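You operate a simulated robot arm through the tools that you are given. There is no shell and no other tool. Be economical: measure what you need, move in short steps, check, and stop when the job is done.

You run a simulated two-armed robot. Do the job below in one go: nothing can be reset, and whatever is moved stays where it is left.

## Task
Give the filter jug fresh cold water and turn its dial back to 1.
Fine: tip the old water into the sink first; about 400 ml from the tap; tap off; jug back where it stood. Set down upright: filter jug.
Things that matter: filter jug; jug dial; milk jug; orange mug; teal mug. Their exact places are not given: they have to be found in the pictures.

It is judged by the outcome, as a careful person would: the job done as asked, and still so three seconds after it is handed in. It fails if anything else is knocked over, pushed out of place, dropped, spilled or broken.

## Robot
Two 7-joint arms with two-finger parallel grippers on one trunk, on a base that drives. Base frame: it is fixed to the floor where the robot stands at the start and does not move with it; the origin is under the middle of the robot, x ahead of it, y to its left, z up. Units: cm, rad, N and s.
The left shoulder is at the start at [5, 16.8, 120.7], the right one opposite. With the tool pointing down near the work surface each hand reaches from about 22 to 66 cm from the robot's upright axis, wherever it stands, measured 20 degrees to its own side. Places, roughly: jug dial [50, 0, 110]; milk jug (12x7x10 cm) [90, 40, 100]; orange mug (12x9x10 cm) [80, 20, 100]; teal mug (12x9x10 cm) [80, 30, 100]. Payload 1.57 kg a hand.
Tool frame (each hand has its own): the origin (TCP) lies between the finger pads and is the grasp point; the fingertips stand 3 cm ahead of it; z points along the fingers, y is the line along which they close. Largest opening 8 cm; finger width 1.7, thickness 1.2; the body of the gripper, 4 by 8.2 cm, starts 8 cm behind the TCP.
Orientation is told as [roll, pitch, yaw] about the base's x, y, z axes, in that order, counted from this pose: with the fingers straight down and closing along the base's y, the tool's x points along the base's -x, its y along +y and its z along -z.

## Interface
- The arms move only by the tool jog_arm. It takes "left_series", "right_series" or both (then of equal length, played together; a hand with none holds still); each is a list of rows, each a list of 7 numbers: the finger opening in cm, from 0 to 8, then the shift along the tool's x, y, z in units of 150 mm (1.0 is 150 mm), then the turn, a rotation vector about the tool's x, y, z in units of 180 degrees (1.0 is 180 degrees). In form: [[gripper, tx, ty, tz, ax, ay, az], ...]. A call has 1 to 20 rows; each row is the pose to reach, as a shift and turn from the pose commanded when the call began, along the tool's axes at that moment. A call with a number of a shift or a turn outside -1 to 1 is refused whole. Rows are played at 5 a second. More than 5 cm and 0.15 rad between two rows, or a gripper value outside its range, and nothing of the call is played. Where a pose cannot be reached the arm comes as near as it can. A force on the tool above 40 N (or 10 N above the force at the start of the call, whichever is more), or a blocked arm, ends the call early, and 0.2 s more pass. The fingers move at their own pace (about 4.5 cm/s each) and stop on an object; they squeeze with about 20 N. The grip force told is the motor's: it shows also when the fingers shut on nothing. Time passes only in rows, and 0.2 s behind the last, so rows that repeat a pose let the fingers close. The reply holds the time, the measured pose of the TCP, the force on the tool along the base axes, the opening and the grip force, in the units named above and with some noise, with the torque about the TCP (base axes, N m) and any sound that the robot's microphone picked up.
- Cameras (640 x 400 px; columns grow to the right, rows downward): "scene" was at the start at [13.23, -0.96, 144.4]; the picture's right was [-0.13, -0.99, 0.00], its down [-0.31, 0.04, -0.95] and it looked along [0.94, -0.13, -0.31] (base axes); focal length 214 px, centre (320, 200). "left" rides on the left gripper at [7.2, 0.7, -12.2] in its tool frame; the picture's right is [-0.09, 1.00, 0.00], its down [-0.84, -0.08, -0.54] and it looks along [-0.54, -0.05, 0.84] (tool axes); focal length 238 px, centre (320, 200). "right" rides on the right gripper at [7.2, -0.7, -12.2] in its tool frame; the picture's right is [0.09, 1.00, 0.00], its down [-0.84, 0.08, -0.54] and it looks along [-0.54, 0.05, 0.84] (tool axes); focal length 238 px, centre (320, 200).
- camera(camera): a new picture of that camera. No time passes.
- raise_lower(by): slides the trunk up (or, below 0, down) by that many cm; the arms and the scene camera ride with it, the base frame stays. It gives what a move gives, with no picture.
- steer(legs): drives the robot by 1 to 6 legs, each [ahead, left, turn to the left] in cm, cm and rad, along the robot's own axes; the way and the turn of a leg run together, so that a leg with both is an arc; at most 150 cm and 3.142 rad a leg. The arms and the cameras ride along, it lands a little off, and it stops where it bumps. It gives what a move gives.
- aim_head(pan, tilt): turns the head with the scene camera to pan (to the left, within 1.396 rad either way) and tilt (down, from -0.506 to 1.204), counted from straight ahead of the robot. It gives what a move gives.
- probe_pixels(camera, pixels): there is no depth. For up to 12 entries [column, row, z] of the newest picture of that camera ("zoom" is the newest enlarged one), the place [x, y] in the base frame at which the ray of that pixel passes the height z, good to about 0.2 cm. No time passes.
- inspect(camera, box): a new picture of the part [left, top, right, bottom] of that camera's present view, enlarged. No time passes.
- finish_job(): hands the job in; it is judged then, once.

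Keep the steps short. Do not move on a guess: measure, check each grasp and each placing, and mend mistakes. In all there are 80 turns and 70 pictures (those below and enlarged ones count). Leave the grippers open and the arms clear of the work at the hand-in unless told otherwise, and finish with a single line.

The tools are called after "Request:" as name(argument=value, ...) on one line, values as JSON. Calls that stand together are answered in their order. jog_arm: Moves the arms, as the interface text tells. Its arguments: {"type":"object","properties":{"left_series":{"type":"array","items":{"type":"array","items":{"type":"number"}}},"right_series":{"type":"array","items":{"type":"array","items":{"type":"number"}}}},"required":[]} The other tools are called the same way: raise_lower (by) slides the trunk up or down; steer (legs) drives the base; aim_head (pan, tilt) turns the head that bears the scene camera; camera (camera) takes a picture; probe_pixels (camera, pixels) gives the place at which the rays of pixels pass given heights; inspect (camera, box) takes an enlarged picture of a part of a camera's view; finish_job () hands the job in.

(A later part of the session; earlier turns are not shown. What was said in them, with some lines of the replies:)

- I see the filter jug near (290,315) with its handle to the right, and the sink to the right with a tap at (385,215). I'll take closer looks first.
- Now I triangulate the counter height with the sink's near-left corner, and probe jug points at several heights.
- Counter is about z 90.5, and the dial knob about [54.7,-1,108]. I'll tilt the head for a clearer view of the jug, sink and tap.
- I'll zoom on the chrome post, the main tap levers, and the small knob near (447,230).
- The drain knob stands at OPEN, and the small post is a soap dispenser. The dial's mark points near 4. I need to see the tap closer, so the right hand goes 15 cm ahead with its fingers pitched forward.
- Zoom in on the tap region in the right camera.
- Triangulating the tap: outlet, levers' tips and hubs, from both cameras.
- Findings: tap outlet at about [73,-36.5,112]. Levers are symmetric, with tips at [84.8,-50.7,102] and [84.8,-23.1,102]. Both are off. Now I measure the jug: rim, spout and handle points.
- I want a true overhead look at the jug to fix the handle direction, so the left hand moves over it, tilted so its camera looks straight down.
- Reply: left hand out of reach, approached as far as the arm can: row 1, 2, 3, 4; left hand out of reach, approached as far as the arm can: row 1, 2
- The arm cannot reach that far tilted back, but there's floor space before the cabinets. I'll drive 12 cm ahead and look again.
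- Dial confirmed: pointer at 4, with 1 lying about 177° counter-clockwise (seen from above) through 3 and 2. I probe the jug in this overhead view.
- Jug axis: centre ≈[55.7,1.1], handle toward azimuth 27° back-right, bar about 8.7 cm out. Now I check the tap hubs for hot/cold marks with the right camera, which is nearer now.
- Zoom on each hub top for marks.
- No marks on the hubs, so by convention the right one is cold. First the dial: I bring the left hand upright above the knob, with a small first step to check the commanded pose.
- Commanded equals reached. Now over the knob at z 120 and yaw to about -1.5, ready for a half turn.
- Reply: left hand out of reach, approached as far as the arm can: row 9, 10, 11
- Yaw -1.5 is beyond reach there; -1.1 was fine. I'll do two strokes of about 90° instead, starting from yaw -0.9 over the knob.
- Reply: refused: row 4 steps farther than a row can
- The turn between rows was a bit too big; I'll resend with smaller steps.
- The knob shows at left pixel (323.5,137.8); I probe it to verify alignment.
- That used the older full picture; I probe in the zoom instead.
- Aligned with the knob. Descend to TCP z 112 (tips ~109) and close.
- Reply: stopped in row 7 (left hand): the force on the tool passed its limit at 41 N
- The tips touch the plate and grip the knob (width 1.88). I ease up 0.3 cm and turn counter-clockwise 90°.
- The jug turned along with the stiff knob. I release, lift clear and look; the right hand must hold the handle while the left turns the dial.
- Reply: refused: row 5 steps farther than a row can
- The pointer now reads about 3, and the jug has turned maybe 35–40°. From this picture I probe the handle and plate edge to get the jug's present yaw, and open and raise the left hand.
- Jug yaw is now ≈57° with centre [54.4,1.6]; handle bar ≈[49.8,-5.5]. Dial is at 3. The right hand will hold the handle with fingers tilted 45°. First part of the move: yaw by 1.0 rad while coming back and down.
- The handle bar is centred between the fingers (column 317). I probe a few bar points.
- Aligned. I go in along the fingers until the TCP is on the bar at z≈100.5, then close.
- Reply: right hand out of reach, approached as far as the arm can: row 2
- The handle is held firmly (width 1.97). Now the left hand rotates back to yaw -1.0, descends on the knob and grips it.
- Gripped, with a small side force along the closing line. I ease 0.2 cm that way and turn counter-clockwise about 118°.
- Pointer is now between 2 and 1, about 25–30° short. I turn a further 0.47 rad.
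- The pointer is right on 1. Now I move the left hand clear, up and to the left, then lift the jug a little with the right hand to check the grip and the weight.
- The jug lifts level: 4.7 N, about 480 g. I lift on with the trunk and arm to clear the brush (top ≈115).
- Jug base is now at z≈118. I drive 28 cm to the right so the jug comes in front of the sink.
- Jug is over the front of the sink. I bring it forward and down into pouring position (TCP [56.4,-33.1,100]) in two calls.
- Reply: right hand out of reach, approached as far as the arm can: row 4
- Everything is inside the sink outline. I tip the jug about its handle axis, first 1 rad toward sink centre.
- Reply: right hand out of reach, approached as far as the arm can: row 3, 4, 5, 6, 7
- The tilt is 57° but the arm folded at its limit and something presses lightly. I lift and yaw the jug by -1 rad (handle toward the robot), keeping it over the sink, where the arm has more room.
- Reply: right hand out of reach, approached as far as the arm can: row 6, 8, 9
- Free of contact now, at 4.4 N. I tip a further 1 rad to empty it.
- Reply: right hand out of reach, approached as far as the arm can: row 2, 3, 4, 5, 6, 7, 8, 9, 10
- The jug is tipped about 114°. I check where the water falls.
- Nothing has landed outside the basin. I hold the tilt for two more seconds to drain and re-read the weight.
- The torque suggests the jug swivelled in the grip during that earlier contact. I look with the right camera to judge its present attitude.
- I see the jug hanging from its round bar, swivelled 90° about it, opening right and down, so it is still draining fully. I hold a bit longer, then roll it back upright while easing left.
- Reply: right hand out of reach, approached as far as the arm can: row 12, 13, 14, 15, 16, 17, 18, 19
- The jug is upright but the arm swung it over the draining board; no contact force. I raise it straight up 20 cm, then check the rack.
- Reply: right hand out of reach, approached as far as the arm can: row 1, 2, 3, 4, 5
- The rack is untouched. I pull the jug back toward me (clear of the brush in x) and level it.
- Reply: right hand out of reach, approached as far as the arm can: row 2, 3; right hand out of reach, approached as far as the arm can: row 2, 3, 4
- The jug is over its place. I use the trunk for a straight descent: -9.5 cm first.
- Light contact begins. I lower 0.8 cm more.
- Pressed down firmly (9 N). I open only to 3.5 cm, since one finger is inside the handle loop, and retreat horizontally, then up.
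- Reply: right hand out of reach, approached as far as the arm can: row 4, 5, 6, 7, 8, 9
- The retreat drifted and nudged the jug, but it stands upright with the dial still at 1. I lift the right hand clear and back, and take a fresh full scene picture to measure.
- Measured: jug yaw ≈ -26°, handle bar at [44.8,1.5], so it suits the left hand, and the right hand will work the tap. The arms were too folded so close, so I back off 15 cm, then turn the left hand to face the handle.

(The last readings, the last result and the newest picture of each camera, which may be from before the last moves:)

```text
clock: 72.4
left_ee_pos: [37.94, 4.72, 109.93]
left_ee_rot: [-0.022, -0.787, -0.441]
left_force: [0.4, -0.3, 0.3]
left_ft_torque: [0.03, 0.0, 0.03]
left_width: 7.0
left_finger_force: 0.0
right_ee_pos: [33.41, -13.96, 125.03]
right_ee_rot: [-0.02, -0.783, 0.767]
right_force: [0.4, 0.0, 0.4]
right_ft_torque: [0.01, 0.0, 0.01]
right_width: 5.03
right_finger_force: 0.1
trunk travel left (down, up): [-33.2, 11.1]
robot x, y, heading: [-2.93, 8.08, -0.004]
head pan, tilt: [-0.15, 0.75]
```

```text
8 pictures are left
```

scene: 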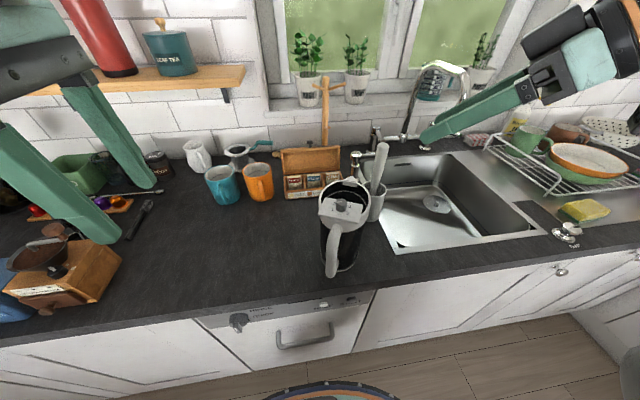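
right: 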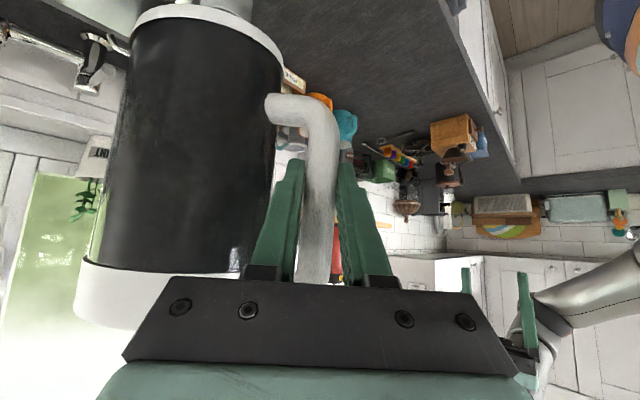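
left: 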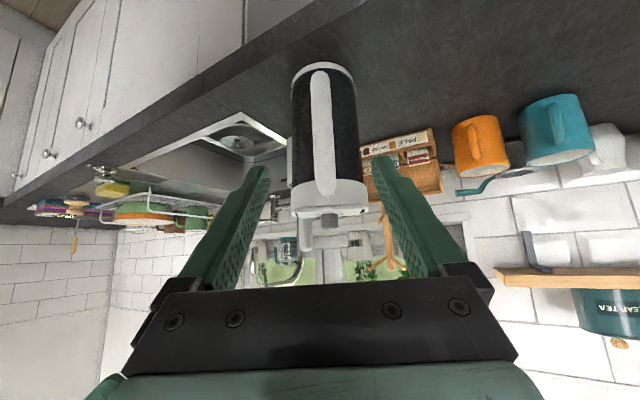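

Handle is centred and the jug stands upright. I go in, close, and lift 3 cm.

Request:
jog_arm(left_series=[[6, 0.05, 0, 0.25, 0, 0, 0], [6, 0.082, 0, 0.5, 0, 0, 0], [6, 0.082, 0, 0.7, 0, 0, 0], [6, 0.082, 0, 0.795, 0, 0, 0], [0, 0.082, 0, 0.795, 0, 0, 0], [0, 0.082, 0, 0.795, 0, 0, 0], [0, 0.082, 0, 0.795, 0, 0, 0], [0, 0.082, 0, 0.795, 0, 0, 0]])

Request:
jog_arm(left_series=[[0, -0.1, 0, -0.1, 0, 0, 0], [0, -0.2, 0, -0.2, 0, 0, 0], [0, -0.4, 0, -0.4, 0, 0, 0], [0, -0.6, 0, -0.6, 0, 0, 0], [0, -0.8, 0, -0.8, 0, 0, 0], [0, -0.95, 0, -0.95, 0, 0, 0], [0, -0.95, 0, -0.95, 0, 0, 0]])

```text
clock: 74.2
left_ee_pos: [44.48, 1.22, 100.6]
left_ee_rot: [-0.019, -0.784, -0.441]
left_force: [1.1, 0.7, 0.3]
left_ft_torque: [0.09, -0.09, -0.01]
left_width: 2.02
left_finger_force: 20.1
right_ee_pos: [33.41, -14.02, 125.07]
right_ee_rot: [-0.021, -0.784, 0.766]
right_force: [1.4, 0.5, -0.8]
right_ft_torque: [0.03, -0.03, 0.0]
right_width: 5.01
right_finger_force: 0.1
trunk travel left (down, up): [-33.2, 11.1]
robot x, y, heading: [-2.93, 8.27, 0.001]
head pan, tilt: [-0.15, 0.75]
```

```text
clock: 75.8
left_ee_pos: [44.89, 1.58, 120.86]
left_ee_rot: [-0.021, -0.783, -0.441]
left_force: [-0.1, 0.6, -3.7]
left_ft_torque: [0.12, 0.21, 0.05]
left_width: 1.99
left_finger_force: 20.1
right_ee_pos: [33.36, -13.96, 125.07]
right_ee_rot: [-0.021, -0.784, 0.765]
right_force: [0.3, 0.2, 0.2]
right_ft_torque: [0.02, -0.01, -0.03]
right_width: 5.01
right_finger_force: 0.0
trunk travel left (down, up): [-33.2, 11.1]
robot x, y, heading: [-2.83, 8.16, -0.002]
head pan, tilt: [-0.15, 0.75]
```

The empty jug reads about 3 N (torque 0.24). I raise the trunk 7 cm to clear the brush, drive right 33 cm and ahead 8 cm so the jug is over the sink, short of the tap.

Request:
raise_lower(by=7)

Request:
steer(legs=[[0, -33.3, 0], [8, 0, 0]])

Request:
jog_arm(left_series=[[0, 0.2, 0, 0.2, 0, 0, 0], [0, 0.4, 0, 0.4, 0, 0, 0], [0, 0.6, 0, 0.6, 0, 0, 0], [0, 0.8, 0, 0.8, 0, 0, 0], [0, 0.95, 0, 0.95, 0, 0, 0]])

Request:
aim_head(pan=-0.2, tilt=0.65)

Request:
camera(camera="scene")

```text
clock: 76.9
left_ee_pos: [44.87, 1.46, 127.71]
left_ee_rot: [-0.02, -0.784, -0.441]
left_force: [0.4, 0.2, -2.5]
left_ft_torque: [0.1, 0.2, 0.01]
left_width: 1.99
left_finger_force: 20.1
right_ee_pos: [33.38, -13.95, 132.14]
right_ee_rot: [-0.018, -0.784, 0.766]
right_force: [-0.9, 0.1, 0.1]
right_ft_torque: [0.03, -0.01, 0.0]
right_width: 4.99
right_finger_force: 0.0
trunk travel left (down, up): [-40.2, 4.1]
robot x, y, heading: [-3.17, 8.11, 0.001]
head pan, tilt: [-0.15, 0.75]
```

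```text
clock: 81.0
left_ee_pos: [52.79, -31.81, 127.69]
left_ee_rot: [-0.022, -0.783, -0.442]
left_force: [0.5, -1.0, -3.6]
left_ft_torque: [0.12, 0.23, -0.01]
left_width: 1.97
left_finger_force: 19.5
right_ee_pos: [41.3, -47.25, 132.11]
right_ee_rot: [-0.019, -0.784, 0.763]
right_force: [0.1, -0.5, -0.3]
right_ft_torque: [0.01, 0.03, -0.02]
right_width: 4.97
right_finger_force: 0.3
trunk travel left (down, up): [-40.2, 4.1]
robot x, y, heading: [4.75, -25.13, -0.005]
head pan, tilt: [-0.15, 0.75]
```

```text
clock: 82.2
left_ee_pos: [52.46, -32.17, 107.42]
left_ee_rot: [-0.023, -0.785, -0.441]
left_force: [0.2, -1.2, -2.5]
left_ft_torque: [0.1, 0.19, 0.03]
left_width: 1.97
left_finger_force: 19.6
right_ee_pos: [41.24, -47.35, 132.0]
right_ee_rot: [-0.019, -0.783, 0.766]
right_force: [-0.5, 0.7, 0.8]
right_ft_torque: [0.01, 0.01, -0.01]
right_width: 4.99
right_finger_force: 0.1
trunk travel left (down, up): [-40.2, 4.1]
robot x, y, heading: [4.99, -25.43, 0.001]
head pan, tilt: [-0.15, 0.75]
```

```text
clock: 82.9
left_ee_pos: [52.48, -32.14, 107.6]
left_ee_rot: [-0.021, -0.785, -0.441]
left_force: [-0.6, 0.0, -2.5]
left_ft_torque: [0.12, 0.21, 0.0]
left_width: 1.96
left_finger_force: 20.4
right_ee_pos: [41.22, -47.26, 132.12]
right_ee_rot: [-0.021, -0.783, 0.768]
right_force: [1.0, 0.3, -0.3]
right_ft_torque: [-0.01, 0.0, 0.0]
right_width: 4.99
right_finger_force: 0.0
trunk travel left (down, up): [-40.2, 4.1]
robot x, y, heading: [4.7, -25.01, -0.003]
head pan, tilt: [-0.201, 0.649]
```

```text
7 pictures are left
```

scene: 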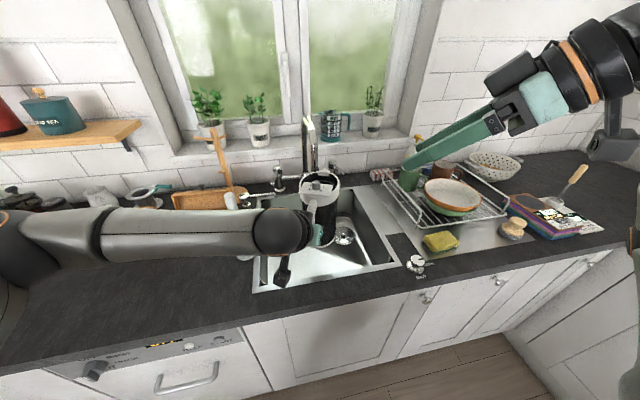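

Jug is over the sink. I lower the trunk 10 cm and drive 10 cm ahead to bring the jug's open half under the outlet, then check.

Request:
raise_lower(by=-10)

Request:
steer(legs=[[10.4, 0, 0]])

Request:
inspect(camera="scene", box=[240, 90, 420, 290])

```text
clock: 84.2
left_ee_pos: [52.58, -32.17, 97.63]
left_ee_rot: [-0.021, -0.785, -0.441]
left_force: [-0.2, -0.4, -3.1]
left_ft_torque: [0.1, 0.25, 0.01]
left_width: 1.96
left_finger_force: 20.5
right_ee_pos: [41.25, -47.32, 122.08]
right_ee_rot: [-0.021, -0.784, 0.765]
right_force: [1.1, 0.4, 0.3]
right_ft_torque: [-0.02, -0.02, -0.04]
right_width: 5.0
right_finger_force: 0.1
trunk travel left (down, up): [-30.2, 14.1]
robot x, y, heading: [4.79, -25.12, -0.003]
head pan, tilt: [-0.201, 0.649]
```

```text
clock: 85.4
left_ee_pos: [63.11, -32.16, 97.44]
left_ee_rot: [-0.02, -0.785, -0.441]
left_force: [-0.1, -0.7, -3.6]
left_ft_torque: [0.11, 0.25, -0.02]
left_width: 1.96
left_finger_force: 19.5
right_ee_pos: [51.74, -47.27, 121.99]
right_ee_rot: [-0.018, -0.782, 0.767]
right_force: [-0.5, -0.5, 0.5]
right_ft_torque: [0.02, 0.02, 0.02]
right_width: 4.98
right_finger_force: 0.1
trunk travel left (down, up): [-30.2, 14.1]
robot x, y, heading: [14.98, -24.8, -0.004]
head pan, tilt: [-0.201, 0.649]
```

```text
2.00 times, centred on (330, 190) of scene
```

zoom: 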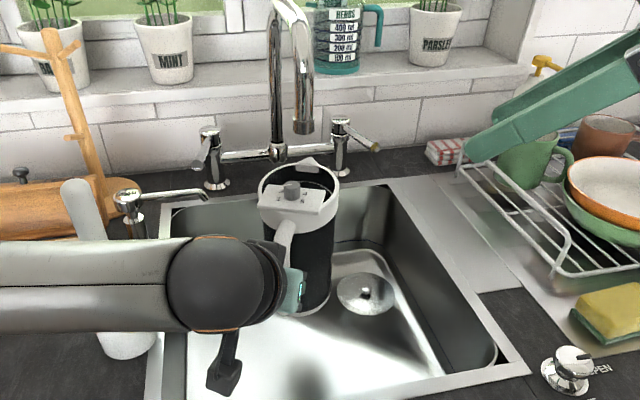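

Request:
probe_pixels(camera="zoom", pixels=[[303, 131, 110], [303, 131, 112], [303, 131, 114], [302, 165, 106.5], [258, 190, 106.5], [340, 188, 106.5], [291, 190, 107], [312, 160, 106.5], [295, 225, 106], [380, 148, 102]])

```text
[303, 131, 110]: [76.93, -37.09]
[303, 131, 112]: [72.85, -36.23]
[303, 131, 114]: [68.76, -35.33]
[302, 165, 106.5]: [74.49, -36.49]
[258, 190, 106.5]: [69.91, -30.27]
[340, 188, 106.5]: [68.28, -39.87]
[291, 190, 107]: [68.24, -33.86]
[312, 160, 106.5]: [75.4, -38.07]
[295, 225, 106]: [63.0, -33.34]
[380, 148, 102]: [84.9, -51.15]
```

Refined outlet ≈[73.5,-36.4,111.7]. I shift the jug 1.3 cm forward so the open half is centred under it, and bring the right hand ahead with yaw 0 toward the cold lever.

Request:
jog_arm(left_series=[[0, -0.02, 0, 0.02, 0, 0, 0], [0, -0.04, 0, 0.04, 0, 0, 0], [0, -0.061, 0, 0.061, 0, 0, 0], [0, -0.061, 0, 0.061, 0, 0, 0], [0, -0.061, 0, 0.061, 0, 0, 0], [0, -0.061, 0, 0.061, 0, 0, 0]], right_series=[[4, -0.065, -0.144, 0.065, 0.029, 0, 0.029], [4, -0.131, -0.289, 0.13, 0.057, 0, 0.058], [4, -0.196, -0.434, 0.195, 0.086, 0, 0.087], [4, -0.261, -0.578, 0.26, 0.115, 0, 0.115], [4, -0.327, -0.722, 0.325, 0.143, 0, 0.144], [4, -0.392, -0.867, 0.39, 0.172, 0, 0.173]])

```text
clock: 86.8
left_ee_pos: [64.03, -32.67, 97.5]
left_ee_rot: [-0.021, -0.783, -0.441]
left_force: [-0.4, -0.2, -2.3]
left_ft_torque: [0.11, 0.19, 0.0]
left_width: 1.97
left_finger_force: 19.9
right_ee_pos: [66.5, -51.14, 122.29]
right_ee_rot: [-0.014, -0.793, -0.007]
right_force: [-1.0, -0.3, -0.5]
right_ft_torque: [0.0, -0.01, -0.01]
right_width: 4.0
right_finger_force: 0.1
trunk travel left (down, up): [-30.2, 14.1]
robot x, y, heading: [14.8, -25.28, -0.003]
head pan, tilt: [-0.201, 0.649]
```

Request:
jog_arm(right_series=[[4, -0.12, 0, 0.25, 0, 0, 0], [4, -0.24, 0, 0.5, 0, 0, 0], [4, -0.37, 0, 0.757, 0, 0, 0]])

Request:
jog_arm(right_series=[[4, -0.045, 0, 0.236, 0, 0, 0], [4, -0.09, 0, 0.472, 0, 0, 0], [4, -0.135, 0, 0.708, 0, 0, 0]])

Request:
camera(camera="right")

```text
clock: 87.6
left_ee_pos: [63.94, -32.61, 97.59]
left_ee_rot: [-0.022, -0.785, -0.442]
left_force: [-0.6, 0.2, -2.1]
left_ft_torque: [0.09, 0.22, -0.02]
left_width: 1.97
left_finger_force: 19.6
right_ee_pos: [78.59, -51.39, 118.21]
right_ee_rot: [-0.013, -0.794, -0.007]
right_force: [-0.1, -0.3, 0.5]
right_ft_torque: [-0.02, 0.01, 0.0]
right_width: 4.03
right_finger_force: 0.0
trunk travel left (down, up): [-30.2, 14.1]
robot x, y, heading: [15.28, -24.98, 0.001]
head pan, tilt: [-0.201, 0.649]
```

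```text
clock: 88.4
left_ee_pos: [63.96, -32.69, 97.53]
left_ee_rot: [-0.02, -0.782, -0.44]
left_force: [0.3, -0.1, -3.3]
left_ft_torque: [0.08, 0.25, 0.01]
left_width: 1.96
left_finger_force: 20.1
right_ee_pos: [87.41, -51.43, 112.4]
right_ee_rot: [-0.014, -0.793, -0.002]
right_force: [0.3, 0.1, -0.5]
right_ft_torque: [0.01, 0.02, -0.03]
right_width: 4.0
right_finger_force: 0.1
trunk travel left (down, up): [-30.2, 14.1]
robot x, y, heading: [15.04, -25.29, 0.0]
head pan, tilt: [-0.201, 0.649]
```

```text
5 pictures are left
```

right: 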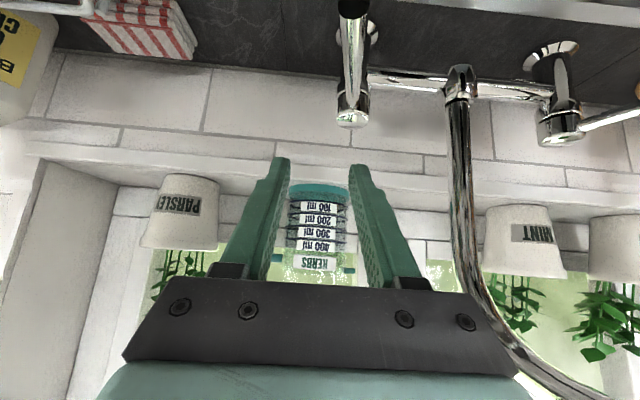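

Request:
probe_pixels(camera="right", pixels=[[352, 8, 102], [353, 60, 102], [352, 108, 102], [352, 108, 101], [352, 125, 102], [372, 30, 90.5]])

```text
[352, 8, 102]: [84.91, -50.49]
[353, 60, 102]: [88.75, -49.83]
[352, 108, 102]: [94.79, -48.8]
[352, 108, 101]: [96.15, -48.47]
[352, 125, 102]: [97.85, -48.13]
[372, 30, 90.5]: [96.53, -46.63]
```

The lever runs [84.9,-50.5]→[94.8,-48.8] at z≈102. I shift 1.3 cm left and descend so the open fingers straddle it.

Request:
jog_arm(right_series=[[4, 0, 0.087, 0, 0, 0, 0], [4, 0.15, 0.087, 0.147, 0, 0, 0], [4, 0.3, 0.087, 0.294, 0, 0, 0], [4, 0.4, 0.087, 0.392, 0, 0, 0], [4, 0.495, 0.087, 0.485, 0, 0, 0]])

Request:
inspect(camera="scene", box=[260, 100, 400, 240])

```text
clock: 89.6
left_ee_pos: [63.89, -32.69, 97.49]
left_ee_rot: [-0.021, -0.785, -0.441]
left_force: [-1.0, -0.2, -3.3]
left_ft_torque: [0.1, 0.25, -0.01]
left_width: 1.97
left_finger_force: 19.9
right_ee_pos: [87.46, -50.29, 101.83]
right_ee_rot: [-0.012, -0.795, -0.006]
right_force: [0.3, -0.5, 0.6]
right_ft_torque: [-0.02, 0.04, 0.0]
right_width: 4.03
right_finger_force: 0.1
trunk travel left (down, up): [-30.2, 14.1]
robot x, y, heading: [15.08, -25.07, -0.0]
head pan, tilt: [-0.201, 0.649]
```

```text
2.86 times, centred on (330, 170) of scene
```

zoom: 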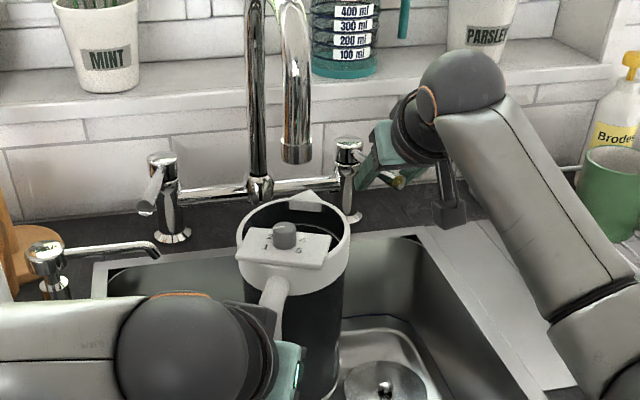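

Jug is aligned under the outlet and the lever is caged. I push the lever outward (−y) 3.5 cm and read forces and the jug's weight.

Request:
jog_arm(right_series=[[4, 0, -0.06, 0, 0, 0, 0], [4, 0, -0.12, 0, 0, 0, 0], [4, -0.015, -0.18, 0.015, 0, 0, 0], [4, -0.028, -0.233, 0.028, 0, 0, 0]])

```text
clock: 90.6
left_ee_pos: [63.93, -32.58, 97.55]
left_ee_rot: [-0.021, -0.785, -0.441]
left_force: [0.0, 0.0, -3.8]
left_ft_torque: [0.13, 0.25, 0.02]
left_width: 1.98
left_finger_force: 19.4
right_ee_pos: [87.95, -53.9, 101.97]
right_ee_rot: [-0.012, -0.794, -0.006]
right_force: [0.2, 0.6, 0.4]
right_ft_torque: [0.02, -0.02, 0.0]
right_width: 4.03
right_finger_force: 0.1
trunk travel left (down, up): [-30.2, 14.1]
robot x, y, heading: [15.08, -25.25, 0.004]
head pan, tilt: [-0.201, 0.649]
```

The lever went easily. I wait a second and see whether the jug gets heavier.

Request:
jog_arm(right_series=[[4, 0, 0, 0, 0, 0, 0], [4, 0, 0, 0, 0, 0, 0], [4, 0, 0, 0, 0, 0, 0], [4, 0, 0, 0, 0, 0, 0]])

Request:
inspect(camera="scene", box=[260, 100, 400, 240])

```text
clock: 91.6
left_ee_pos: [63.93, -32.62, 97.55]
left_ee_rot: [-0.02, -0.783, -0.443]
left_force: [-0.7, -0.2, -3.6]
left_ft_torque: [0.12, 0.27, 0.02]
left_width: 1.97
left_finger_force: 19.6
right_ee_pos: [87.96, -53.86, 101.94]
right_ee_rot: [-0.014, -0.794, -0.006]
right_force: [-0.9, 0.2, 0.1]
right_ft_torque: [-0.01, 0.01, 0.0]
right_width: 4.0
right_finger_force: 0.0
trunk travel left (down, up): [-30.2, 14.1]
robot x, y, heading: [15.16, -25.39, 0.002]
head pan, tilt: [-0.201, 0.649]
```

```text
2.86 times, centred on (330, 170) of scene
```

zoom: 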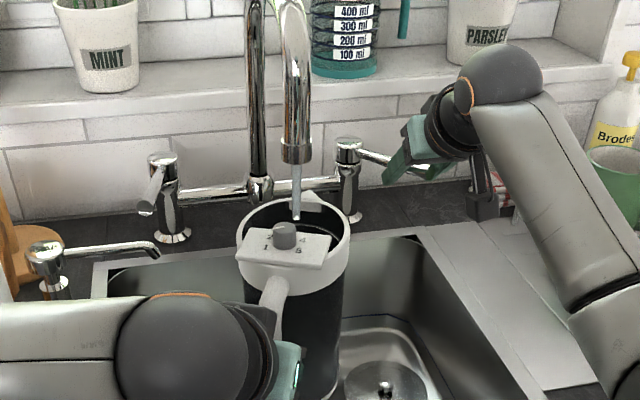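

The stream falls into the open half. I keep it running and track the torque (target about 0.57 N·m, 6.9 N).

Request:
jog_arm(right_series=[[4, 0, 0, 0, 0, 0, 0], [4, 0, 0, 0, 0, 0, 0], [4, 0, 0, 0, 0, 0, 0], [4, 0, 0, 0, 0, 0, 0], [4, 0, 0, 0, 0, 0, 0], [4, 0, 0, 0, 0, 0, 0], [4, 0, 0, 0, 0, 0, 0], [4, 0, 0, 0, 0, 0, 0], [4, 0, 0, 0, 0, 0, 0]])

Request:
jog_arm(right_series=[[4, 0, 0, 0, 0, 0, 0], [4, 0, 0, 0, 0, 0, 0], [4, 0, 0, 0, 0, 0, 0], [4, 0, 0, 0, 0, 0, 0]])

```text
clock: 93.6
left_ee_pos: [63.95, -32.79, 97.59]
left_ee_rot: [-0.02, -0.783, -0.442]
left_force: [-0.2, 0.2, -4.2]
left_ft_torque: [0.16, 0.38, 0.0]
left_width: 1.96
left_finger_force: 19.8
right_ee_pos: [88.06, -53.84, 101.82]
right_ee_rot: [-0.011, -0.797, -0.005]
right_force: [-0.5, -0.3, -0.3]
right_ft_torque: [-0.01, 0.01, 0.02]
right_width: 3.97
right_finger_force: 0.1
trunk travel left (down, up): [-30.2, 14.1]
robot x, y, heading: [15.18, -25.16, -0.001]
head pan, tilt: [-0.201, 0.649]
```

```text
clock: 94.6
left_ee_pos: [63.86, -32.76, 97.51]
left_ee_rot: [-0.021, -0.783, -0.442]
left_force: [0.4, 0.8, -5.8]
left_ft_torque: [0.19, 0.41, -0.03]
left_width: 1.99
left_finger_force: 19.7
right_ee_pos: [87.93, -53.91, 101.9]
right_ee_rot: [-0.011, -0.794, -0.007]
right_force: [0.8, 1.5, -0.5]
right_ft_torque: [0.02, 0.01, 0.0]
right_width: 4.01
right_finger_force: 0.0
trunk travel left (down, up): [-30.2, 14.1]
robot x, y, heading: [15.05, -25.33, -0.001]
head pan, tilt: [-0.201, 0.649]
```

Rate is about 60–65 ml/s, so about 2.2 s more. I hold 10 rows and then swing the lever back shut in the same call.

Request:
jog_arm(right_series=[[4, 0, 0, 0, 0, 0, 0], [4, 0, 0, 0, 0, 0, 0], [4, 0, 0, 0, 0, 0, 0], [4, 0, 0, 0, 0, 0, 0], [4, 0, 0, 0, 0, 0, 0], [4, 0, 0, 0, 0, 0, 0], [4, 0, 0, 0, 0, 0, 0], [4, 0, 0, 0, 0, 0, 0], [4, 0, 0, 0, 0, 0, 0], [4, 0, 0.14, 0, 0, 0, 0], [4, 0.02, 0.29, -0.02, 0, 0, 0], [4, 0.028, 0.34, -0.028, 0, 0, 0], [4, 0.028, 0.36, -0.028, 0, 0, 0]])

Request:
inspect(camera="scene", box=[260, 100, 400, 240])

```text
clock: 97.4
left_ee_pos: [63.98, -32.8, 97.58]
left_ee_rot: [-0.021, -0.782, -0.443]
left_force: [-0.1, 0.5, -6.6]
left_ft_torque: [0.19, 0.51, 0.02]
left_width: 1.98
left_finger_force: 20.0
right_ee_pos: [87.45, -48.64, 101.8]
right_ee_rot: [-0.013, -0.795, -0.009]
right_force: [3.0, -8.0, 1.1]
right_ft_torque: [0.01, 0.14, 0.23]
right_width: 4.61
right_finger_force: 3.6
trunk travel left (down, up): [-30.2, 14.1]
robot x, y, heading: [15.38, -25.34, -0.002]
head pan, tilt: [-0.201, 0.649]
```

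```text
2.86 times, centred on (330, 170) of scene
```

zoom: 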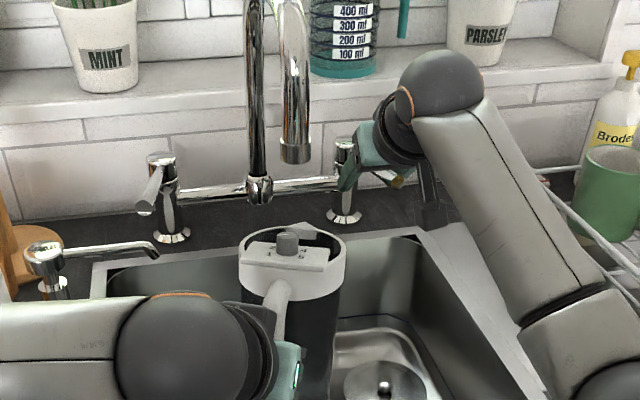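

The stream has stopped and the lever is against its stop. The jug seems to have nodded a little forward in the grip. I ease the lever hand off, pitch the jug back by 0.19 rad, and sample the weight.

Request:
jog_arm(left_series=[[0, 0, 0, 0, 0, -0.02, 0], [0, 0, 0, 0, 0, -0.04, 0], [0, 0, 0, 0, 0, -0.06, 0], [0, 0, 0, 0, 0, -0.06, 0]], right_series=[[4, 0, -0.04, 0, 0, 0, 0], [4, 0, -0.08, 0, 0, 0, 0], [4, 0, -0.08, 0, 0, 0, 0], [4, 0, -0.08, 0, 0, 0, 0]])

Request:
jog_arm(left_series=[[0, 0, 0, 0, 0, 0, 0]])

Request:
jog_arm(left_series=[[0, 0, 0, 0, 0, 0, 0]])

Request:
jog_arm(left_series=[[0, 0, 0, 0, 0, 0, 0]])

```text
clock: 98.4
left_ee_pos: [63.99, -32.8, 97.42]
left_ee_rot: [-0.027, -0.972, -0.435]
left_force: [0.5, -0.3, -6.9]
left_ft_torque: [0.22, 0.47, 0.01]
left_width: 1.97
left_finger_force: 19.8
right_ee_pos: [87.52, -49.59, 102.0]
right_ee_rot: [-0.011, -0.793, -0.006]
right_force: [0.4, -0.2, -0.4]
right_ft_torque: [0.0, -0.02, 0.0]
right_width: 4.0
right_finger_force: 0.1
trunk travel left (down, up): [-30.2, 14.1]
robot x, y, heading: [15.09, -24.92, -0.001]
head pan, tilt: [-0.201, 0.649]
```

```text
clock: 98.8
left_ee_pos: [63.98, -32.75, 97.55]
left_ee_rot: [-0.026, -0.971, -0.434]
left_force: [0.7, -0.3, -6.3]
left_ft_torque: [0.17, 0.55, -0.03]
left_width: 1.95
left_finger_force: 19.5
right_ee_pos: [87.5, -49.63, 101.81]
right_ee_rot: [-0.011, -0.792, -0.006]
right_force: [0.4, -0.6, -0.6]
right_ft_torque: [-0.02, -0.01, -0.01]
right_width: 3.98
right_finger_force: 0.0
trunk travel left (down, up): [-30.2, 14.1]
robot x, y, heading: [15.04, -25.22, -0.001]
head pan, tilt: [-0.201, 0.649]
```

```text
clock: 99.2
left_ee_pos: [63.98, -32.74, 97.42]
left_ee_rot: [-0.025, -0.972, -0.435]
left_force: [0.9, 0.8, -7.2]
left_ft_torque: [0.18, 0.53, 0.0]
left_width: 1.97
left_finger_force: 20.5
right_ee_pos: [87.41, -49.74, 101.98]
right_ee_rot: [-0.012, -0.795, -0.006]
right_force: [1.3, -0.6, -0.9]
right_ft_torque: [-0.01, 0.01, -0.03]
right_width: 3.97
right_finger_force: 0.1
trunk travel left (down, up): [-30.2, 14.1]
robot x, y, heading: [15.38, -25.28, -0.0]
head pan, tilt: [-0.201, 0.649]
```

```text
clock: 99.6
left_ee_pos: [63.88, -32.83, 97.51]
left_ee_rot: [-0.026, -0.972, -0.436]
left_force: [0.8, -0.5, -6.3]
left_ft_torque: [0.2, 0.52, -0.01]
left_width: 1.94
left_finger_force: 20.3
right_ee_pos: [87.52, -49.56, 101.88]
right_ee_rot: [-0.013, -0.794, -0.004]
right_force: [1.0, 0.6, 0.9]
right_ft_torque: [0.02, 0.0, -0.01]
right_width: 4.0
right_finger_force: 0.2
trunk travel left (down, up): [-30.2, 14.1]
robot x, y, heading: [15.14, -25.27, -0.003]
head pan, tilt: [-0.201, 0.649]
```

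About 375 ml by weight, which counts as about 400, and it isn't rising, so the tap is off. I lift the right hand clear of the lever, then back away 10.4 cm.

Request:
jog_arm(right_series=[[4, -0.14, 0, -0.14, 0, 0, 0], [4, -0.29, 0, -0.28, 0, 0, 0], [4, -0.43, 0, -0.42, 0, 0, 0], [4, -0.57, 0, -0.56, 0, 0, 0]])

Request:
steer(legs=[[-10.4, 0, 0]])

Request:
raise_lower(by=10)

Request:
jog_arm(left_series=[[0, -0.12, 0, -0.08, 0, 0, 0], [0, -0.28, 0, -0.19, 0, 0, 0], [0, -0.46, 0, -0.31, 0, 0, 0], [0, -0.64, 0, -0.43, 0, 0, 0], [0, -0.82, 0, -0.56, 0, 0, 0], [0, -1, 0, -0.68, 0, 0, 0], [0, -1, 0, -0.68, 0, 0, 0]])

```text
clock: 100.6
left_ee_pos: [63.96, -32.73, 97.51]
left_ee_rot: [-0.024, -0.974, -0.435]
left_force: [0.8, 0.1, -6.5]
left_ft_torque: [0.18, 0.53, -0.02]
left_width: 1.98
left_finger_force: 20.2
right_ee_pos: [87.41, -49.56, 113.86]
right_ee_rot: [-0.015, -0.795, -0.005]
right_force: [-0.1, -1.2, -0.1]
right_ft_torque: [-0.02, 0.05, 0.01]
right_width: 3.99
right_finger_force: 0.2
trunk travel left (down, up): [-30.2, 14.1]
robot x, y, heading: [15.21, -25.45, -0.002]
head pan, tilt: [-0.201, 0.649]
```

```text
clock: 101.7
left_ee_pos: [53.55, -32.63, 97.49]
left_ee_rot: [-0.027, -0.973, -0.436]
left_force: [-0.3, -0.2, -6.4]
left_ft_torque: [0.17, 0.53, 0.0]
left_width: 1.95
left_finger_force: 19.5
right_ee_pos: [77.17, -49.47, 113.83]
right_ee_rot: [-0.013, -0.795, -0.006]
right_force: [-0.3, 0.2, 0.6]
right_ft_torque: [0.01, -0.03, 0.01]
right_width: 3.99
right_finger_force: 0.0
trunk travel left (down, up): [-30.2, 14.1]
robot x, y, heading: [5.05, -25.13, -0.001]
head pan, tilt: [-0.201, 0.649]
```

```text
clock: 103.1
left_ee_pos: [53.52, -32.79, 107.37]
left_ee_rot: [-0.025, -0.97, -0.436]
left_force: [-0.6, -0.5, -6.2]
left_ft_torque: [0.15, 0.49, 0.0]
left_width: 1.96
left_finger_force: 19.8
right_ee_pos: [77.28, -49.43, 123.78]
right_ee_rot: [-0.015, -0.791, -0.005]
right_force: [0.1, -0.3, -0.4]
right_ft_torque: [-0.01, -0.03, 0.01]
right_width: 3.98
right_finger_force: 0.0
trunk travel left (down, up): [-40.2, 4.1]
robot x, y, heading: [4.74, -25.38, 0.0]
head pan, tilt: [-0.201, 0.649]
```

```text
clock: 104.7
left_ee_pos: [53.82, -32.45, 125.5]
left_ee_rot: [-0.026, -0.97, -0.435]
left_force: [-0.1, 1.1, -8.4]
left_ft_torque: [0.14, 0.48, -0.01]
left_width: 1.97
left_finger_force: 20.0
right_ee_pos: [77.21, -49.32, 123.81]
right_ee_rot: [-0.013, -0.793, -0.005]
right_force: [0.3, -0.6, 0.0]
right_ft_torque: [-0.01, 0.02, 0.03]
right_width: 4.0
right_finger_force: 0.0
trunk travel left (down, up): [-40.2, 4.1]
robot x, y, heading: [4.53, -25.06, -0.004]
head pan, tilt: [-0.201, 0.649]
```

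Now retract the right hand so it clears the tap, raise the trunk 3.5 cm, then drive back 8 and left 28.

Request:
jog_arm(right_series=[[4, 0.18, 0, -0.25, 0, 0, 0], [4, 0.37, 0, -0.5, 0, 0, 0], [4, 0.56, 0, -0.76, 0, 0, 0]])

Request:
raise_lower(by=3.5)

Request:
steer(legs=[[-8, 0, 0], [0, 28, 0]])

```text
clock: 105.5
left_ee_pos: [53.73, -32.5, 125.69]
left_ee_rot: [-0.027, -0.972, -0.435]
left_force: [-0.5, -0.2, -6.4]
left_ft_torque: [0.2, 0.45, -0.01]
left_width: 1.96
left_finger_force: 19.4
right_ee_pos: [62.96, -49.35, 125.86]
right_ee_rot: [-0.012, -0.791, -0.007]
right_force: [0.5, -0.8, 0.2]
right_ft_torque: [0.01, 0.0, -0.01]
right_width: 4.03
right_finger_force: 0.1
trunk travel left (down, up): [-40.2, 4.1]
robot x, y, heading: [4.61, -24.95, -0.0]
head pan, tilt: [-0.201, 0.649]
```

```text
clock: 106.3
left_ee_pos: [53.74, -32.56, 129.07]
left_ee_rot: [-0.026, -0.972, -0.436]
left_force: [0.3, -0.5, -6.0]
left_ft_torque: [0.18, 0.46, 0.0]
left_width: 1.98
left_finger_force: 20.3
right_ee_pos: [63.19, -49.48, 129.24]
right_ee_rot: [-0.015, -0.792, -0.005]
right_force: [0.4, 0.1, 0.1]
right_ft_torque: [-0.01, 0.04, 0.03]
right_width: 3.99
right_finger_force: 0.1
trunk travel left (down, up): [-43.7, 0.6]
robot x, y, heading: [4.38, -25.32, 0.003]
head pan, tilt: [-0.201, 0.649]
```

```text
clock: 110.0
left_ee_pos: [45.79, -4.53, 129.08]
left_ee_rot: [-0.025, -0.972, -0.437]
left_force: [1.1, -0.6, -6.6]
left_ft_torque: [0.17, 0.49, -0.01]
left_width: 1.97
left_finger_force: 20.1
right_ee_pos: [54.99, -21.39, 129.32]
right_ee_rot: [-0.014, -0.795, -0.007]
right_force: [-0.3, 0.0, -0.1]
right_ft_torque: [0.02, 0.02, -0.02]
right_width: 4.0
right_finger_force: 0.1
trunk travel left (down, up): [-43.7, 0.6]
robot x, y, heading: [-3.56, 2.82, -0.004]
head pan, tilt: [-0.201, 0.649]
```

I rotate the jug about the vertical by +0.9 rad to its original heading, centring over its old place.

Request:
jog_arm(left_series=[[0, -0.007, 0.023, 0.01, -0.034, 0, -0.023], [0, -0.014, 0.045, 0.021, -0.068, 0, -0.046], [0, -0.021, 0.068, 0.031, -0.102, 0, -0.069], [0, -0.029, 0.09, 0.042, -0.136, 0, -0.093], [0, -0.036, 0.113, 0.052, -0.17, 0, -0.116], [0, -0.043, 0.136, 0.063, -0.204, 0, -0.139], [0, -0.05, 0.159, 0.073, -0.238, 0, -0.162], [0, -0.05, 0.159, 0.073, -0.238, 0, -0.162]])

Request:
camera(camera="scene")

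```text
clock: 111.8
left_ee_pos: [48.05, -2.98, 128.99]
left_ee_rot: [-0.013, -0.961, 0.46]
left_force: [0.8, -0.7, -6.6]
left_ft_torque: [-0.23, 0.38, 0.03]
left_width: 1.98
left_finger_force: 19.9
right_ee_pos: [55.09, -21.34, 129.27]
right_ee_rot: [-0.016, -0.794, -0.006]
right_force: [-0.4, 0.5, -0.3]
right_ft_torque: [0.0, 0.0, -0.01]
right_width: 4.0
right_finger_force: 0.0
trunk travel left (down, up): [-43.7, 0.6]
robot x, y, heading: [-3.2, 2.93, -0.006]
head pan, tilt: [-0.201, 0.649]
```

```text
1 pictures are left
```

scene: 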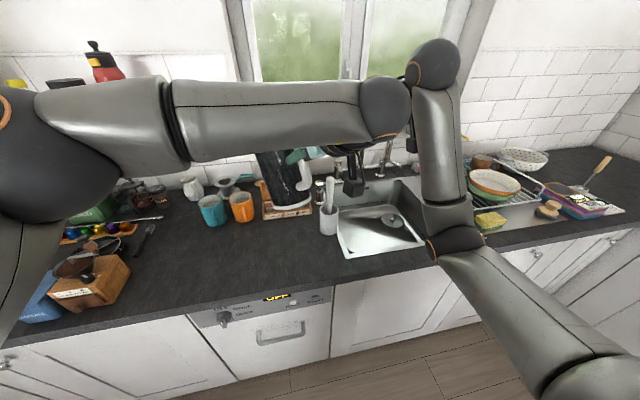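

I move the right hand back and up out of the way, then lower the trunk 25 cm.

Request:
jog_arm(right_series=[[4, 0.045, -0.08, -0.236, 0, 0, 0], [4, 0.09, -0.16, -0.472, 0, 0, 0], [4, 0.135, -0.25, -0.709, 0, 0, 0], [4, 0.18, -0.33, -0.945, 0, 0, 0]])

Request:
raise_lower(by=-25)

Request:
raise_lower(by=-2)

```text
clock: 112.8
left_ee_pos: [47.93, -2.99, 129.09]
left_ee_rot: [-0.013, -0.961, 0.457]
left_force: [-0.6, -0.7, -5.9]
left_ft_torque: [-0.23, 0.4, 0.0]
left_width: 1.95
left_finger_force: 19.7
right_ee_pos: [42.93, -26.07, 137.45]
right_ee_rot: [-0.015, -0.793, -0.007]
right_force: [0.1, -0.3, -0.6]
right_ft_torque: [0.03, -0.05, 0.01]
right_width: 4.0
right_finger_force: 0.0
trunk travel left (down, up): [-43.7, 0.6]
robot x, y, heading: [-2.97, 2.94, -0.001]
head pan, tilt: [-0.201, 0.649]
```

```text
clock: 115.4
left_ee_pos: [48.0, -3.04, 104.24]
left_ee_rot: [-0.016, -0.962, 0.461]
left_force: [-3.7, -1.9, 6.7]
left_ft_torque: [0.27, -0.47, -0.03]
left_width: 1.97
left_finger_force: 19.4
right_ee_pos: [42.78, -25.95, 112.62]
right_ee_rot: [-0.012, -0.795, -0.006]
right_force: [0.3, 0.4, -0.5]
right_ft_torque: [0.0, -0.01, -0.02]
right_width: 4.0
right_finger_force: 0.1
trunk travel left (down, up): [-18.7, 25.6]
robot x, y, heading: [-3.08, 2.86, -0.005]
head pan, tilt: [-0.201, 0.649]
```

```text
clock: 116.0
left_ee_pos: [47.99, -2.99, 102.0]
left_ee_rot: [-0.011, -0.956, 0.454]
left_force: [-1.1, -1.6, -0.2]
left_ft_torque: [0.09, -0.16, -0.05]
left_width: 1.95
left_finger_force: 20.4
right_ee_pos: [42.92, -26.03, 110.46]
right_ee_rot: [-0.013, -0.794, -0.006]
right_force: [0.9, -0.1, 0.9]
right_ft_torque: [-0.01, -0.01, 0.01]
right_width: 3.99
right_finger_force: 0.0
trunk travel left (down, up): [-16.7, 27.6]
robot x, y, heading: [-3.58, 2.82, -0.005]
head pan, tilt: [-0.201, 0.649]
```

The base touched and is taking the weight, with the jug levelling itself. I lower 1.2 cm more to set it flat.

Request:
raise_lower(by=-1.2)

Request:
inspect(camera="left", box=[200, 0, 440, 180])

```text
clock: 116.6
left_ee_pos: [47.88, -2.91, 100.89]
left_ee_rot: [-0.014, -0.959, 0.457]
left_force: [0.2, -1.3, 1.8]
left_ft_torque: [0.25, -0.29, -0.11]
left_width: 1.99
left_finger_force: 19.9
right_ee_pos: [42.97, -26.06, 109.16]
right_ee_rot: [-0.012, -0.793, -0.007]
right_force: [0.2, 0.3, -0.2]
right_ft_torque: [0.0, 0.0, 0.0]
right_width: 3.98
right_finger_force: 0.1
trunk travel left (down, up): [-15.5, 28.8]
robot x, y, heading: [-3.37, 2.91, 0.001]
head pan, tilt: [-0.201, 0.649]
```

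```text
2.22 times, centred on (320, 90) of left
```

zoom: 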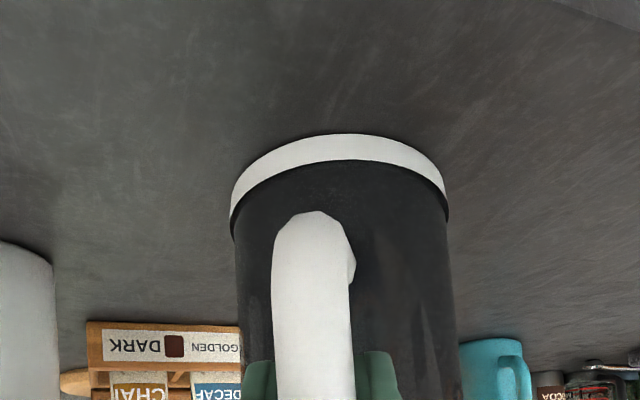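

It looks flat on the counter. I check the base ring's position in this picture.

Request:
probe_pixels(camera="zoom", pixels=[[345, 135, 90.5], [230, 205, 90.5], [449, 195, 90.5], [240, 180, 90.5], [438, 170, 90.5]])

```text
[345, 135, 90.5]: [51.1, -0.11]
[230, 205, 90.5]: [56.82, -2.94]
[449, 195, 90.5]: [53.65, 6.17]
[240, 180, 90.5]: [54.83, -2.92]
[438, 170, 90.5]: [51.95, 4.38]
```

Base centre ≈[55.3,1.8], within a centimetre of where it stood. I open the fingers and withdraw along them in small steps.

Request:
jog_arm(left_series=[[4, 0, 0, 0, 0, 0, 0], [5, 0, 0, 0, 0, 0, 0], [5, 0, 0, 0, 0, 0, 0], [5, 0, 0, -0.12, 0, 0, 0], [5, 0, 0, -0.25, 0, 0, 0], [5, 0, 0, -0.4, 0, 0, 0], [5, 0, 0, -0.6, 0, 0, 0], [5, 0, 0, -0.8, 0, 0, 0]])

```text
clock: 118.4
left_ee_pos: [39.23, -7.11, 107.8]
left_ee_rot: [-0.015, -0.963, 0.459]
left_force: [0.0, -0.8, -0.1]
left_ft_torque: [-0.01, -0.01, -0.04]
left_width: 5.0
left_finger_force: 0.1
right_ee_pos: [42.77, -25.96, 109.15]
right_ee_rot: [-0.014, -0.794, -0.006]
right_force: [0.4, 0.0, -0.8]
right_ft_torque: [0.0, 0.0, 0.02]
right_width: 4.01
right_finger_force: 0.0
trunk travel left (down, up): [-15.5, 28.8]
robot x, y, heading: [-3.21, 2.76, -0.006]
head pan, tilt: [-0.201, 0.649]
```

The withdrawal was clean and force-free. I raise the trunk, back away, and open both grippers.

Request:
raise_lower(by=10)

Request:
steer(legs=[[-20, 0, 0]])

Request:
jog_arm(left_series=[[8, 0, 0, 0, 0, 0, 0], [8, 0, 0, 0, 0, 0, 0], [8, 0, 0, 0, 0, 0, 0]], right_series=[[8, 0, 0, 0, 0, 0, 0], [8, 0, 0, 0, 0, 0, 0], [8, 0, 0, 0, 0, 0, 0]])

```text
clock: 119.8
left_ee_pos: [39.16, -7.18, 117.72]
left_ee_rot: [-0.013, -0.96, 0.458]
left_force: [-0.1, -0.3, -0.5]
left_ft_torque: [0.01, 0.01, -0.03]
left_width: 4.99
left_finger_force: 0.1
right_ee_pos: [42.96, -26.0, 119.27]
right_ee_rot: [-0.013, -0.795, -0.008]
right_force: [0.3, 0.2, -0.5]
right_ft_torque: [-0.03, 0.01, 0.01]
right_width: 3.99
right_finger_force: 0.0
trunk travel left (down, up): [-25.5, 18.8]
robot x, y, heading: [-2.95, 2.76, -0.001]
head pan, tilt: [-0.201, 0.649]
```

```text
clock: 121.4
left_ee_pos: [19.12, -7.19, 117.76]
left_ee_rot: [-0.015, -0.961, 0.456]
left_force: [0.3, 0.1, 0.2]
left_ft_torque: [-0.01, -0.01, 0.02]
left_width: 5.01
left_finger_force: 0.1
right_ee_pos: [22.89, -26.03, 119.22]
right_ee_rot: [-0.014, -0.794, -0.009]
right_force: [-0.4, 0.7, 0.4]
right_ft_torque: [0.02, -0.05, 0.0]
right_width: 3.99
right_finger_force: 0.0
trunk travel left (down, up): [-25.5, 18.8]
robot x, y, heading: [-22.98, 3.06, -0.008]
head pan, tilt: [-0.201, 0.649]
```

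```text
clock: 122.2
left_ee_pos: [19.13, -7.14, 117.74]
left_ee_rot: [-0.015, -0.96, 0.457]
left_force: [0.2, 0.5, -0.4]
left_ft_torque: [0.04, 0.01, 0.03]
left_width: 8.0
left_finger_force: 0.2
right_ee_pos: [22.91, -25.99, 119.26]
right_ee_rot: [-0.014, -0.795, -0.009]
right_force: [-0.2, -0.5, -0.9]
right_ft_torque: [0.01, -0.03, 0.01]
right_width: 8.0
right_finger_force: 0.0
trunk travel left (down, up): [-25.5, 18.8]
robot x, y, heading: [-23.25, 2.82, -0.001]
head pan, tilt: [-0.201, 0.649]
5 turns are left
```

The jug is back in place, the dial is at 1, the tap is off and both hands are clear, so I hand the job in.

Request:
finish_job()

```text
The job is handed in.
```

The filter jug was emptied into the sink, refilled with about 375 ml (by weight) from the unmarked right-hand tap, taken as cold, and set upright within about 1 cm of where it stood; dial at 1 when last seen up close, tap off.
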